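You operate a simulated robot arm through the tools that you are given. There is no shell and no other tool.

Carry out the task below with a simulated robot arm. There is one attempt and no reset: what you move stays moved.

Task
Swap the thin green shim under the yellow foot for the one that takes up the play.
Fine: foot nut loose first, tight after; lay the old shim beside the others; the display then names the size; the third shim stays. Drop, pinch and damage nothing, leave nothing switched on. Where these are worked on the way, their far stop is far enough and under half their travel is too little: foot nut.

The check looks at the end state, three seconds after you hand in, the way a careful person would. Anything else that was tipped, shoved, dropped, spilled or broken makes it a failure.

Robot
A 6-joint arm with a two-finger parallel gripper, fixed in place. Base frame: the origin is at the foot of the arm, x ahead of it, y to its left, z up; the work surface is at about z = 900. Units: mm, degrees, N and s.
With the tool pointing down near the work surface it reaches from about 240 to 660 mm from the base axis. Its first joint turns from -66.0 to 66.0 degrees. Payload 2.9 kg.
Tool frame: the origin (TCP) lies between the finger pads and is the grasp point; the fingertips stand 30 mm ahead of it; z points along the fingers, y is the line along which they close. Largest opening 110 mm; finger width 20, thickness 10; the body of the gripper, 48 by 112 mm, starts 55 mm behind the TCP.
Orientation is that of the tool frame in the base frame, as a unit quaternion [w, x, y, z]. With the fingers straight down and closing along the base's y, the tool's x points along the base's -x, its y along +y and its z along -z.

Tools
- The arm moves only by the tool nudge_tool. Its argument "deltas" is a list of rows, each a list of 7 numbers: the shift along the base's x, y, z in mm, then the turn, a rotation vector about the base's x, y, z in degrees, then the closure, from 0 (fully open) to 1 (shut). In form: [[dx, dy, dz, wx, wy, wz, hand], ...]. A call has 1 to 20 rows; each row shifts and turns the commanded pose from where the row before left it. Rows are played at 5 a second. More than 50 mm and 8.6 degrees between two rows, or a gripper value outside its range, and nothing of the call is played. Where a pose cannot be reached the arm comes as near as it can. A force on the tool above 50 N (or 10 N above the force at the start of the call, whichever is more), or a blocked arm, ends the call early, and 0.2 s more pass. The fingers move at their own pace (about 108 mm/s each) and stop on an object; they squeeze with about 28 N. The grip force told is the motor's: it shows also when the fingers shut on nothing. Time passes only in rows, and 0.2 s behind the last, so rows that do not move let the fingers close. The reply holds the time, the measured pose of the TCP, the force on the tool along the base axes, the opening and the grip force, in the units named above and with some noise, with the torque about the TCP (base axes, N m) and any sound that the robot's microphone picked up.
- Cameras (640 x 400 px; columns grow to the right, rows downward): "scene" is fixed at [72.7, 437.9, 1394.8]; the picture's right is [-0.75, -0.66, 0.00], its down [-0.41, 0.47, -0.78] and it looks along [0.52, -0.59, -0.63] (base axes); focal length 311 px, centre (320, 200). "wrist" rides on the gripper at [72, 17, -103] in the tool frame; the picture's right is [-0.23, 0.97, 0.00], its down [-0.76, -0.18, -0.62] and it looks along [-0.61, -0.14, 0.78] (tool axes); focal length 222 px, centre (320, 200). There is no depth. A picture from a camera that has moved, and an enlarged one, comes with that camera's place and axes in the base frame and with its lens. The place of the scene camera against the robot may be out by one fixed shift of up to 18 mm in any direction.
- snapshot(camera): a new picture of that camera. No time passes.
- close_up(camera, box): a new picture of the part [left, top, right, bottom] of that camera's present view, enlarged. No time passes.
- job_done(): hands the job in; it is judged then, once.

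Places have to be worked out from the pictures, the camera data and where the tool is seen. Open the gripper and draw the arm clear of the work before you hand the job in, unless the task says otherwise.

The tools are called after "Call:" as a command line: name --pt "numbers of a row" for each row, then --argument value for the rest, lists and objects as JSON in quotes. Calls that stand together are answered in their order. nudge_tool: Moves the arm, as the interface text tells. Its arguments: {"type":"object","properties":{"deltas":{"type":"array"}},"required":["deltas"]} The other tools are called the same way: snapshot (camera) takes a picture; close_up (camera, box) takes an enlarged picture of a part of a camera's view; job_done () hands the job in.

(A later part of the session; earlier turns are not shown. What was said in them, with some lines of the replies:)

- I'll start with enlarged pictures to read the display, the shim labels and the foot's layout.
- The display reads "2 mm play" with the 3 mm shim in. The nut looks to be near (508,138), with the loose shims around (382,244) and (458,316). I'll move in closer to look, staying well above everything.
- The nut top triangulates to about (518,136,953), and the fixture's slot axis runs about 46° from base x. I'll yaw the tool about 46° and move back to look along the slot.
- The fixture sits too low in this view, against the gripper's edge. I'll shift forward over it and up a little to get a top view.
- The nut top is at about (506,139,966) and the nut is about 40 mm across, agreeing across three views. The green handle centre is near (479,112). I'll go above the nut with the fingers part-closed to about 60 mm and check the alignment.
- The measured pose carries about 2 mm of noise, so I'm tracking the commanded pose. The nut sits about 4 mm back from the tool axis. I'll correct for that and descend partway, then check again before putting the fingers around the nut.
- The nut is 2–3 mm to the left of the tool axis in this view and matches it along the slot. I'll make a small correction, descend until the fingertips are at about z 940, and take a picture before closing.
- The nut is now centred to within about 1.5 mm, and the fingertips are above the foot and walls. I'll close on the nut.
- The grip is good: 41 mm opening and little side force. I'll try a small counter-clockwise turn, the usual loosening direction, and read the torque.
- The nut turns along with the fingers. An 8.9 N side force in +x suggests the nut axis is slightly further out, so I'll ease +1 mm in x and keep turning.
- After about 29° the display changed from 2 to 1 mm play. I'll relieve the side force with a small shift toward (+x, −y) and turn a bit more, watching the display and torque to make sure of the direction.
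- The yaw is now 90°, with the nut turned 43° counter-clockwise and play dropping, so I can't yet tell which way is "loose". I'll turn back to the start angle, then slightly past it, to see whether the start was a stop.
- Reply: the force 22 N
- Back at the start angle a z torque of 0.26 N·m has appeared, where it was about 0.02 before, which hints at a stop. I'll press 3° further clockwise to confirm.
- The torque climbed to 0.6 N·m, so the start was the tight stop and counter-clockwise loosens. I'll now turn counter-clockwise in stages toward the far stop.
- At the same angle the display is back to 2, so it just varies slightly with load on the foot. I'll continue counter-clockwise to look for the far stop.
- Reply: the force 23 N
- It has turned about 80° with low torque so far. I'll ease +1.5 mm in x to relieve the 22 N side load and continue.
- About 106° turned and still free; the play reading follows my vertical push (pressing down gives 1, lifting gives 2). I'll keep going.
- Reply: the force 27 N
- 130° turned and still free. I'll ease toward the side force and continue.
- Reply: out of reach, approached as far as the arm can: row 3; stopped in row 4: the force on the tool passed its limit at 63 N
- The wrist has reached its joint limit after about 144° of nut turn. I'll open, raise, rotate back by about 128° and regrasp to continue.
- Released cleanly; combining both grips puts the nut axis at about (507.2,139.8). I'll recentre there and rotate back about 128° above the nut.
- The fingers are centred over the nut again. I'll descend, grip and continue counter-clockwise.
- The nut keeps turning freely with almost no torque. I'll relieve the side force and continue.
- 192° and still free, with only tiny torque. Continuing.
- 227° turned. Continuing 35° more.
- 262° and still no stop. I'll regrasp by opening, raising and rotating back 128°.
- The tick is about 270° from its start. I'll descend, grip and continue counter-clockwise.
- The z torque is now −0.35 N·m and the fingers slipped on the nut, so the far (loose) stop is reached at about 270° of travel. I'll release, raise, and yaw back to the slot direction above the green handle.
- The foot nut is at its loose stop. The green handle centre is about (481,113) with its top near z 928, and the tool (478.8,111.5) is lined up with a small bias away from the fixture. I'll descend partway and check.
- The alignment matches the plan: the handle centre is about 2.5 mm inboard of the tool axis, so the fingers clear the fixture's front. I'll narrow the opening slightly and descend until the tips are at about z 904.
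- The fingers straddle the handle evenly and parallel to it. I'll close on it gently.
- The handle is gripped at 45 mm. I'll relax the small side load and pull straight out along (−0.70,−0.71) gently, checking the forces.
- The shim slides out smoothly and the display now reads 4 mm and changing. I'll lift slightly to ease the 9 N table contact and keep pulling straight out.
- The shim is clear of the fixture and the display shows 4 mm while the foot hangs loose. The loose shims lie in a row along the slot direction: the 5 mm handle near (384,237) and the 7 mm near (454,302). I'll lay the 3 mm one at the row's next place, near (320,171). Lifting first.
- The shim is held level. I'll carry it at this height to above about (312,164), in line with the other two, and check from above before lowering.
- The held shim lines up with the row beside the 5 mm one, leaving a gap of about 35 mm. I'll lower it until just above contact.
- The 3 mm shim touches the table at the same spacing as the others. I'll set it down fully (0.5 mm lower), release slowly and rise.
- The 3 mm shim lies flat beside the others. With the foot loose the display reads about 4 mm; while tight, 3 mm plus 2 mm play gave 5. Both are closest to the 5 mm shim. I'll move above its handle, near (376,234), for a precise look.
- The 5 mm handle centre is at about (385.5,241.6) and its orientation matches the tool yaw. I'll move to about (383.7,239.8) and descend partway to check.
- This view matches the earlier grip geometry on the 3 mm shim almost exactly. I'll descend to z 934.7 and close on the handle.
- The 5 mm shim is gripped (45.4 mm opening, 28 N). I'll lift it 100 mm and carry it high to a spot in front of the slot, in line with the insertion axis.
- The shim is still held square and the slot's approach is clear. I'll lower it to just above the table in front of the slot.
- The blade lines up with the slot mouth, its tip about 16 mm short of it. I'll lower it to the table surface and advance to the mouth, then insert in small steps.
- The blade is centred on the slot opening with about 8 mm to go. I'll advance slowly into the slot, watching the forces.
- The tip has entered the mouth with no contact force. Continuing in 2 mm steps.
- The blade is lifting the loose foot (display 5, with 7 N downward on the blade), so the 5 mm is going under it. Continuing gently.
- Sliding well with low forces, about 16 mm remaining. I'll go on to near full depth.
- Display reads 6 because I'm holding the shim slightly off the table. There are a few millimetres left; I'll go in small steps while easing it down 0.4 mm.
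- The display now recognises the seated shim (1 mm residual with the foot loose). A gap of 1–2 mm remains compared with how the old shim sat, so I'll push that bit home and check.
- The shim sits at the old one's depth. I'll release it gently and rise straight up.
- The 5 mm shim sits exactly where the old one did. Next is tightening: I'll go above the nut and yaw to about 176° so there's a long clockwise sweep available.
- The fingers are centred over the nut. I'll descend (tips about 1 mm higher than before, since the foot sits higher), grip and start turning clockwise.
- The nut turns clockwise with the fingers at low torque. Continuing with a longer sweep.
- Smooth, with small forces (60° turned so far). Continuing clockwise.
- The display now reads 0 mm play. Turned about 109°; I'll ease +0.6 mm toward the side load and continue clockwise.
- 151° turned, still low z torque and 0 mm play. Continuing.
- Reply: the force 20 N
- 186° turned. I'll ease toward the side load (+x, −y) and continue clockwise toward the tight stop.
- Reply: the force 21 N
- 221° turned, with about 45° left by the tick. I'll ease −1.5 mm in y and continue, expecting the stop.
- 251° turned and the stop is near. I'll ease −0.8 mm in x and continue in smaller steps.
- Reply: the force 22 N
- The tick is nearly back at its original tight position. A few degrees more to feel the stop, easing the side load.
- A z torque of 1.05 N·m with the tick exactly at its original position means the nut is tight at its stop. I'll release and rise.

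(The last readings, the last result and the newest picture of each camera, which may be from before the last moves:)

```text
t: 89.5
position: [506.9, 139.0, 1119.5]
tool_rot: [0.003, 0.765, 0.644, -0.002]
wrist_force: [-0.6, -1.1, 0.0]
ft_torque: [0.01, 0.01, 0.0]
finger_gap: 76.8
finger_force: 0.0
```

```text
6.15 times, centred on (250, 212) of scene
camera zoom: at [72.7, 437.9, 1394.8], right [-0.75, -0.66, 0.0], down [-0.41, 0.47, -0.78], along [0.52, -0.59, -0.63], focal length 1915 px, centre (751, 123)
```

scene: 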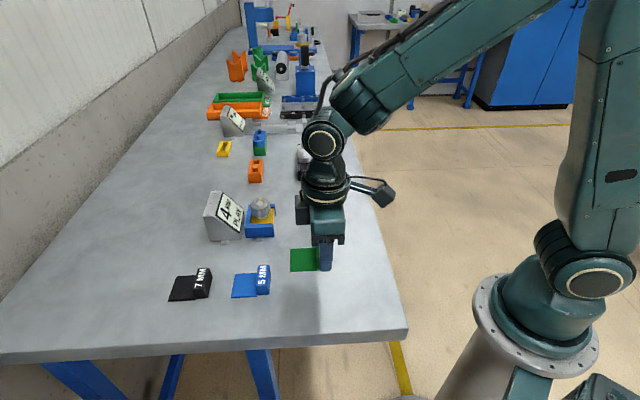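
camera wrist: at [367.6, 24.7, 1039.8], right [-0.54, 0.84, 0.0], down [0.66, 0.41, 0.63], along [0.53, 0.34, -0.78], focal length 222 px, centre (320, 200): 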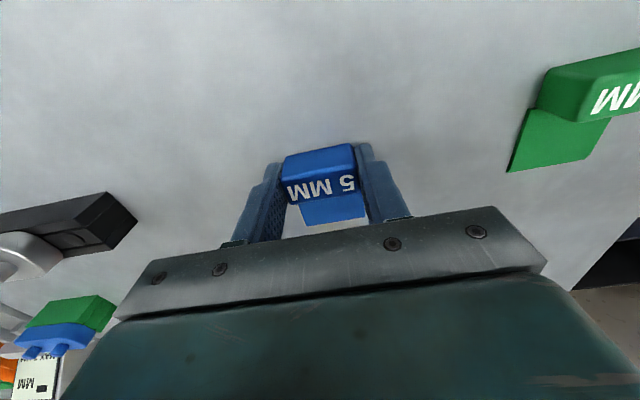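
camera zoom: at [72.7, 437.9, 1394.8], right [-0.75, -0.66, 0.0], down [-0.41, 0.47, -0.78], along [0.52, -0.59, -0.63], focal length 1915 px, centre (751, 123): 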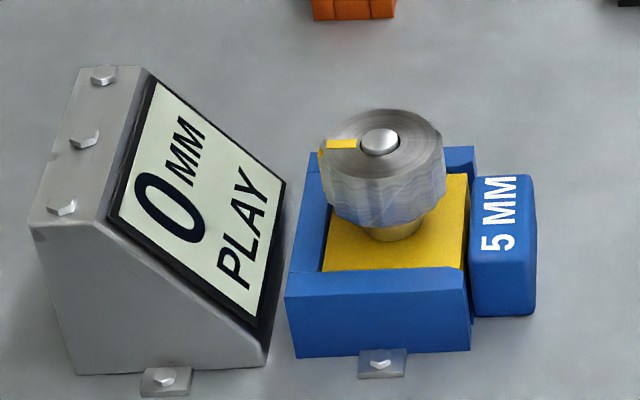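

Everything reads right: 0 mm play, nut tick at its tight mark, 5 mm shim seated. With the 5 mm shim gone from the row, the 3 mm one is left some distance from the 7 mm, so I'll move it to the vacated place right beside the 7 mm. First I'll swing back above it.

Call:
nudge_tool --pt "-10.9 1.4 0 0 0 8.08 0.4" --pt "-10.9 1.4 0 0 0 8.08 0.4" --pt "-10.9 1.4 0 0 0 8.08 0.4" --pt "-10.9 1.4 0 0 0 8.08 0.4" --pt "-10.9 1.4 0 0 0 8.08 0.4" --pt "-10.9 1.4 0 0 0 8.08 0.4" --pt "-10.9 1.4 0 0 0 8.08 0.4" --pt "-10.9 1.4 0 0 0 8.08 0.4" --pt "-10.9 1.4 0 0 0 8.08 0.4" --pt "-10.9 1.4 0 0 0 8.08 0.4" --pt "-10.9 1.4 0 0 0 8.08 0.4" --pt "-10.9 1.4 0 0 0 8.08 0.4" --pt "-11 1.3 0 0 0 8.08 0.4" --pt "-11 1.3 0 0 0 8.08 0.4" --pt "-11 1.3 0 0 0 8.08 0.4" --pt "-11 1.3 0 0 0 8.08 0.4" --pt "-11 1.3 0 0 0 8.08 0.4" --pt "-11 1.3 0 0 0 8.04 0.4" --pt "0 0 -40 0 0 0 0.4" --pt "0 0 0 0 0 0 0.4"

Call:
close_up --camera "wrist" --box '[220, 60, 420, 220]'

Call:
snapshot --camera "scene"

```text
t: 93.7
position: [310.1, 160.6, 1075.8]
tool_rot: [0.003, -0.387, 0.922, 0.002]
wrist_force: [-1.2, -0.4, -0.3]
ft_torque: [-0.01, 0.0, -0.01]
finger_gap: 66.0
finger_force: 0.1
```

```text
2.50 times, centred on (320, 140) of wrist
camera zoom: at [244.2, 119.1, 1178.9], right [-0.54, 0.84, 0.0], down [0.66, 0.42, 0.63], along [0.53, 0.34, -0.78], focal length 555 px, centre (320, 350)
```

zoom: 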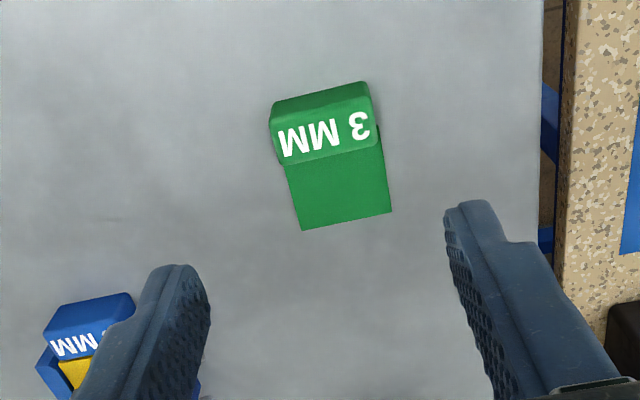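

```text
taken
```

scene: 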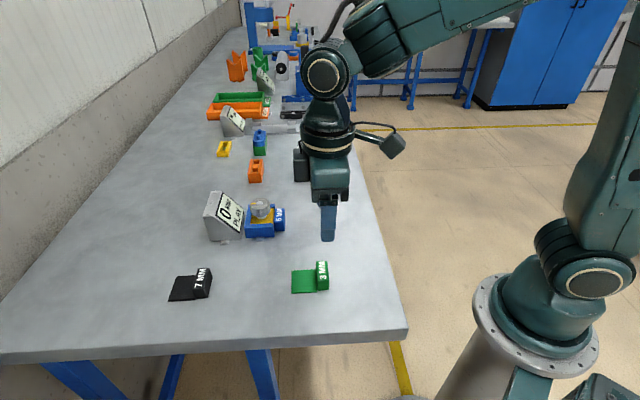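

Above the 3 mm shim now; its handle is a few mm ahead of the tool axis. I'll descend partway and refine.

Call:
nudge_tool --pt "1 1 -40 0 0 0 0.42" --pt "0 0 -40 0 0 0 0.44" --pt "0 0 -26 0 0 0 0.44" --pt "0 0 0 0 0 0 0.44"

Call:
close_up --camera "wrist" --box '[240, 80, 400, 220]'

Call:
close_up --camera "scene" --box '[150, 170, 350, 310]'

```text
t: 94.7
position: [311.0, 166.0, 968.7]
tool_rot: [0.003, -0.386, 0.922, 0.001]
wrist_force: [-0.2, 0.2, 0.7]
ft_torque: [0.02, 0.03, -0.01]
finger_gap: 61.8
finger_force: 0.1
```

```text
2.86 times, centred on (320, 150) of wrist
camera zoom: at [247.6, 124.1, 1072.8], right [-0.54, 0.84, 0.0], down [0.66, 0.41, 0.63], along [0.53, 0.34, -0.78], focal length 635 px, centre (320, 343)
```

zoom: 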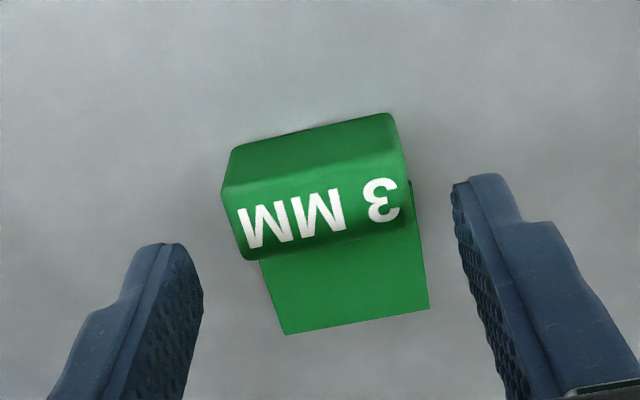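

```text
2.86 times, centred on (250, 240) of scene
camera zoom: at [72.7, 437.9, 1394.8], right [-0.75, -0.66, 0.0], down [-0.41, 0.47, -0.78], along [0.52, -0.59, -0.63], focal length 889 px, centre (520, 86)
```

zoom: 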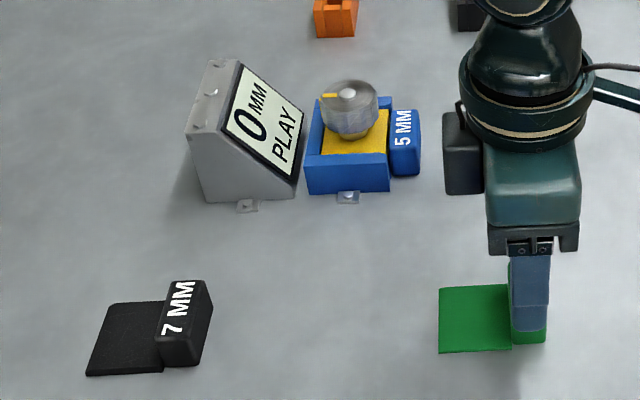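

Well aligned, with both fingers clear of the handle and blade. I'll descend, grip and lift.

Call:
nudge_tool --pt "0 0 -14 0 0 0 0.46" --pt "0 0 -14 0 0 0 0.46" --pt "0 0 -8 0 0 0 0.46" --pt "0 0 0 0 0 0 0.5" --pt "0 0 0 0 0 0 0.56" --pt "0 0 0 0 0 0 0.62" --pt "0 0 0 0 0 0 0.75" --pt "0 0 0 0 0 0 0.75"

Call:
close_up --camera "wrist" --box '[240, 80, 400, 220]'

```text
t: 96.5
position: [310.6, 163.8, 934.8]
tool_rot: [0.004, -0.386, 0.922, 0.002]
wrist_force: [-0.4, 0.3, 0.0]
ft_torque: [0.01, 0.0, 0.03]
finger_gap: 45.5
finger_force: 27.4
```

```text
2.86 times, centred on (320, 150) of wrist
camera zoom: at [247.2, 122.8, 1037.5], right [-0.54, 0.84, 0.0], down [0.66, 0.41, 0.63], along [0.53, 0.34, -0.78], focal length 635 px, centre (320, 343)
```

zoom: 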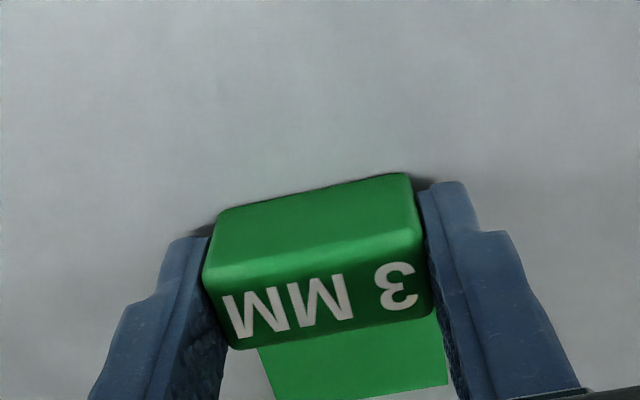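

Gripped (45.5 mm). I'll lift, carry to the vacated place and lower to just above the table.

Call:
nudge_tool --pt "0 0 15 0 0 0 0.75" --pt "0 0 30 0 0 0 0.75" --pt "14 15 15 0 0 0 0.75" --pt "15 16 0 0 0 0 0.75" --pt "15 16 0 0 0 0 0.75" --pt "15 15.6 0 0 0 0 0.75" --pt "13.5 14 0 0 0 0 0.75" --pt "0 0 -20 0 0 0 0.75" --pt "0 0 -20 0 0 0 0.75" --pt "0 0 -12 0 0 0 0.75" --pt "0 0 -6 0 0 0 0.75" --pt "0 0 0 0 0 0 0.75"

Call:
close_up --camera "wrist" --box '[240, 80, 400, 220]'

Call:
close_up --camera "scene" --box '[150, 170, 350, 310]'

```text
t: 99.0
position: [383.5, 241.6, 936.6]
tool_rot: [0.003, -0.386, 0.923, 0.003]
wrist_force: [-0.3, 0.1, -0.5]
ft_torque: [-0.01, 0.03, -0.05]
finger_gap: 45.4
finger_force: 27.7
```

```text
2.86 times, centred on (320, 150) of wrist
camera zoom: at [319.8, 200.0, 1040.0], right [-0.54, 0.84, 0.0], down [0.66, 0.41, 0.63], along [0.53, 0.34, -0.78], focal length 635 px, centre (320, 343)
```

zoom: 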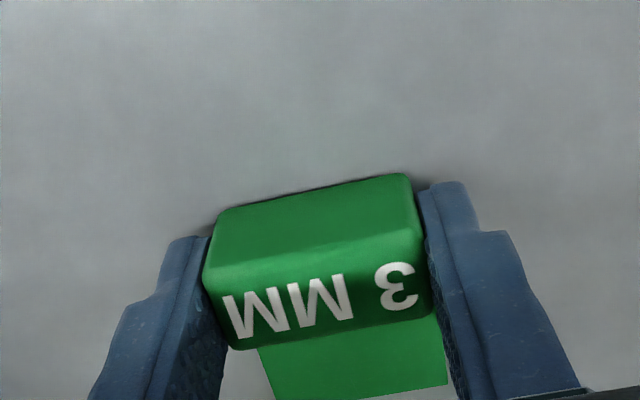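

```text
2.86 times, centred on (250, 240) of scene
camera zoom: at [72.7, 437.9, 1394.8], right [-0.75, -0.66, 0.0], down [-0.41, 0.47, -0.78], along [0.52, -0.59, -0.63], focal length 889 px, centre (520, 86)
```

zoom: 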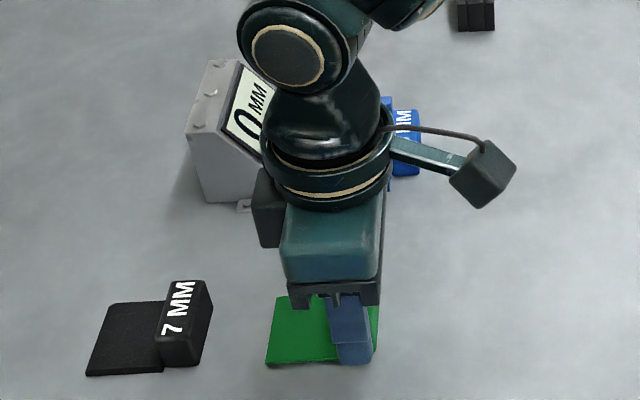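

It's in the vacated place, about 2 mm above the table. I'll set it down, checking contact, then release and rise.

Call:
nudge_tool --pt "0 0 -1 0 0 0 0.75" --pt "0 0 -0.6 0 0 0 0.75" --pt "0 0 -0.4 0 0 0 0.75" --pt "0 0 0 0 0 0 0.75"

Call:
nudge_tool --pt "0 0 0 0 0 0 0.58" --pt "0 0 0 0 0 0 0.5" --pt "0 0 0 0 0 0 0.46" --pt "0 0 0 0 0 0 0.46" --pt "0 0 15 0 0 0 0.46" --pt "0 0 30 0 0 0 0.46" --pt "0 0 45 0 0 0 0.4" --pt "0 0 0 0 0 0 0.4"

Call:
close_up --camera "scene" --box '[150, 170, 350, 310]'

Call:
snapshot --camera "wrist"

```text
t: 100.0
position: [385.2, 241.1, 935.9]
tool_rot: [0.003, -0.386, 0.922, 0.003]
wrist_force: [-0.1, -0.4, -0.1]
ft_torque: [0.0, -0.01, -0.01]
finger_gap: 45.7
finger_force: 27.7
```

```text
t: 101.8
position: [387.4, 240.0, 1026.8]
tool_rot: [0.003, -0.387, 0.922, 0.003]
wrist_force: [0.0, 0.1, -0.2]
ft_torque: [0.01, 0.02, -0.02]
finger_gap: 66.0
finger_force: 0.0
```

```text
2.86 times, centred on (250, 240) of scene
camera zoom: at [72.7, 437.9, 1394.8], right [-0.75, -0.66, 0.0], down [-0.41, 0.47, -0.78], along [0.52, -0.59, -0.63], focal length 889 px, centre (520, 86)
```

zoom: 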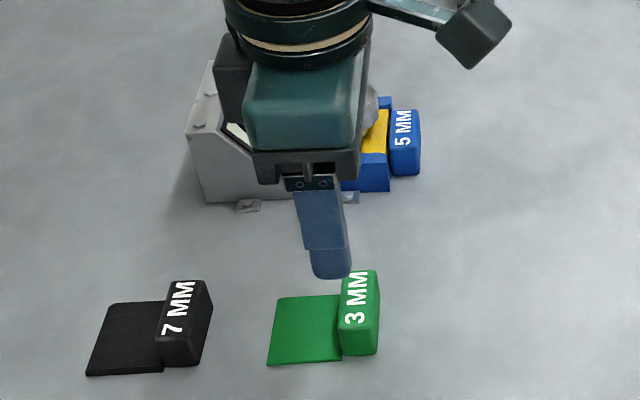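

```text
taken
camera wrist: at [323.4, 198.8, 1130.0], right [-0.54, 0.84, 0.0], down [0.66, 0.41, 0.63], along [0.53, 0.34, -0.78], focal length 222 px, centre (320, 200)
```

wrist: 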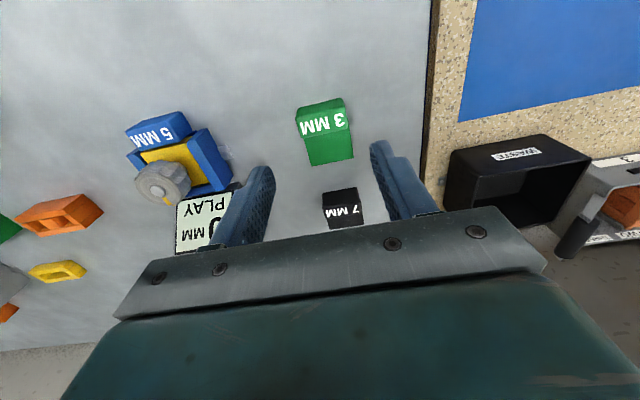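

The 3 mm shim now lies flat beside the 7 mm. I'll open fully, draw the arm up and clear, and take a final look at the whole scene.

Call:
nudge_tool --pt "0 0 40 0 0 0 0.2" --pt "-10 0 45 0 0 0 0" --pt "-15 0 45 0 0 0 0" --pt "-15 -10 40 0 0 0 0" --pt "-10 -20 0 0 0 -8 0" --pt "-5 -20 0 0 0 -8 0" --pt "0 -20 0 0 0 -8 0" --pt "0 0 0 0 0 0 0" --pt "0 0 0 0 0 0 0"

Call:
snapshot --camera "scene"

Call:
close_up --camera "scene" --box '[150, 170, 350, 310]'

Call:
snapshot --camera "wrist"

```text
t: 103.8
position: [329.4, 170.6, 1196.7]
tool_rot: [0.003, -0.186, 0.983, 0.001]
wrist_force: [-0.6, 0.3, 0.0]
ft_torque: [-0.01, -0.02, 0.01]
finger_gap: 110.1
finger_force: 0.1
```

```text
taken
```

scene: 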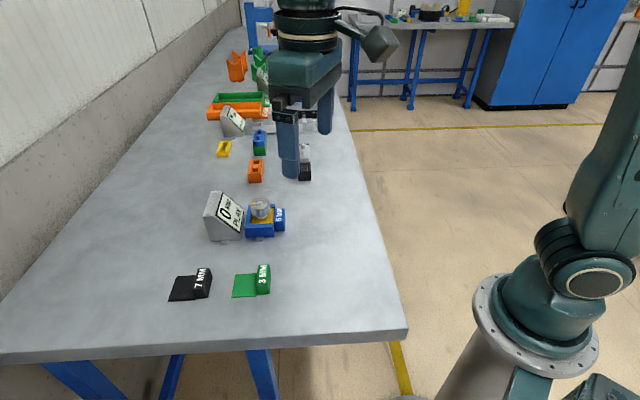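

```text
2.86 times, centred on (250, 240) of scene
camera zoom: at [72.7, 437.9, 1394.8], right [-0.75, -0.66, 0.0], down [-0.41, 0.47, -0.78], along [0.52, -0.59, -0.63], focal length 889 px, centre (520, 86)
```

zoom: 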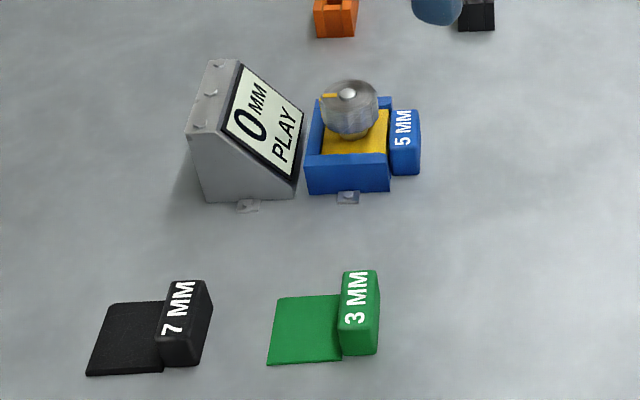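

```text
taken
camera wrist: at [253.9, 158.0, 1299.5], right [-0.14, 0.99, 0.0], down [0.77, 0.11, 0.63], along [0.62, 0.09, -0.78], focal length 222 px, centre (320, 200)
```

wrist: 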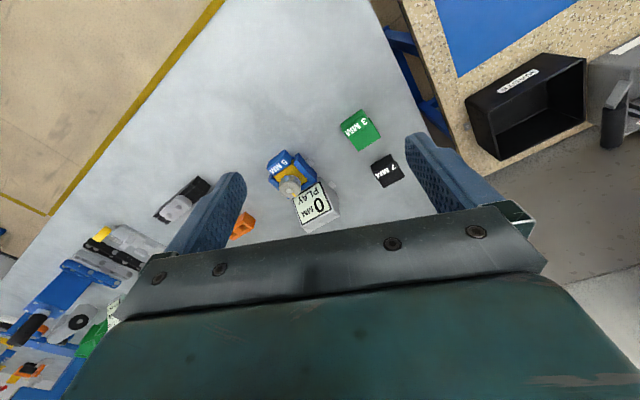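

The end state checks out in the pictures. The 5 mm shim is seated under the foot, the nut is tight at its stop and the display reads 0 mm play. The 3 mm shim lies beside the untouched 7 mm one, and the gripper is open with the arm clear. Handing in.

Call:
job_done

```text
The job is handed in.
```

The 3 mm shim is out from under the yellow foot and the 5 mm shim is in its place. The foot nut is tight at its stop again and the display reads 0 mm play. I've handed the job in, but no verdict came back with it.

- **Choosing the size:** the display read 2 mm play with the 3 mm shim and the nut tight. With the nut loose and no shim in it read 4 mm rather than 5, because the loose foot had dropped a little. The 5 mm shim was the closest to both readings, and the display went to 0 mm as the nut was tightened.
- **Foot nut:** I turned it about 270° to its loose stop before pulling the shim. Afterwards I turned it back until it hit the tight stop, with its mark where it started. The fingers slipped slightly on the nut at both stops. One turn also ended early at the wrist's limit with a brief 63 N force; I saw no damage in the pictures.
- **Old shim:** I first laid the 3 mm shim next to the 5 mm one. Once the 5 mm shim was fitted, I moved the old one into the gap it left, so it now lies beside the 7 mm shim. I did not touch the 7 mm shim.
- **Arm:** the gripper is open and clear of the work. I switched nothing on, and saw nothing dropped or knocked over.
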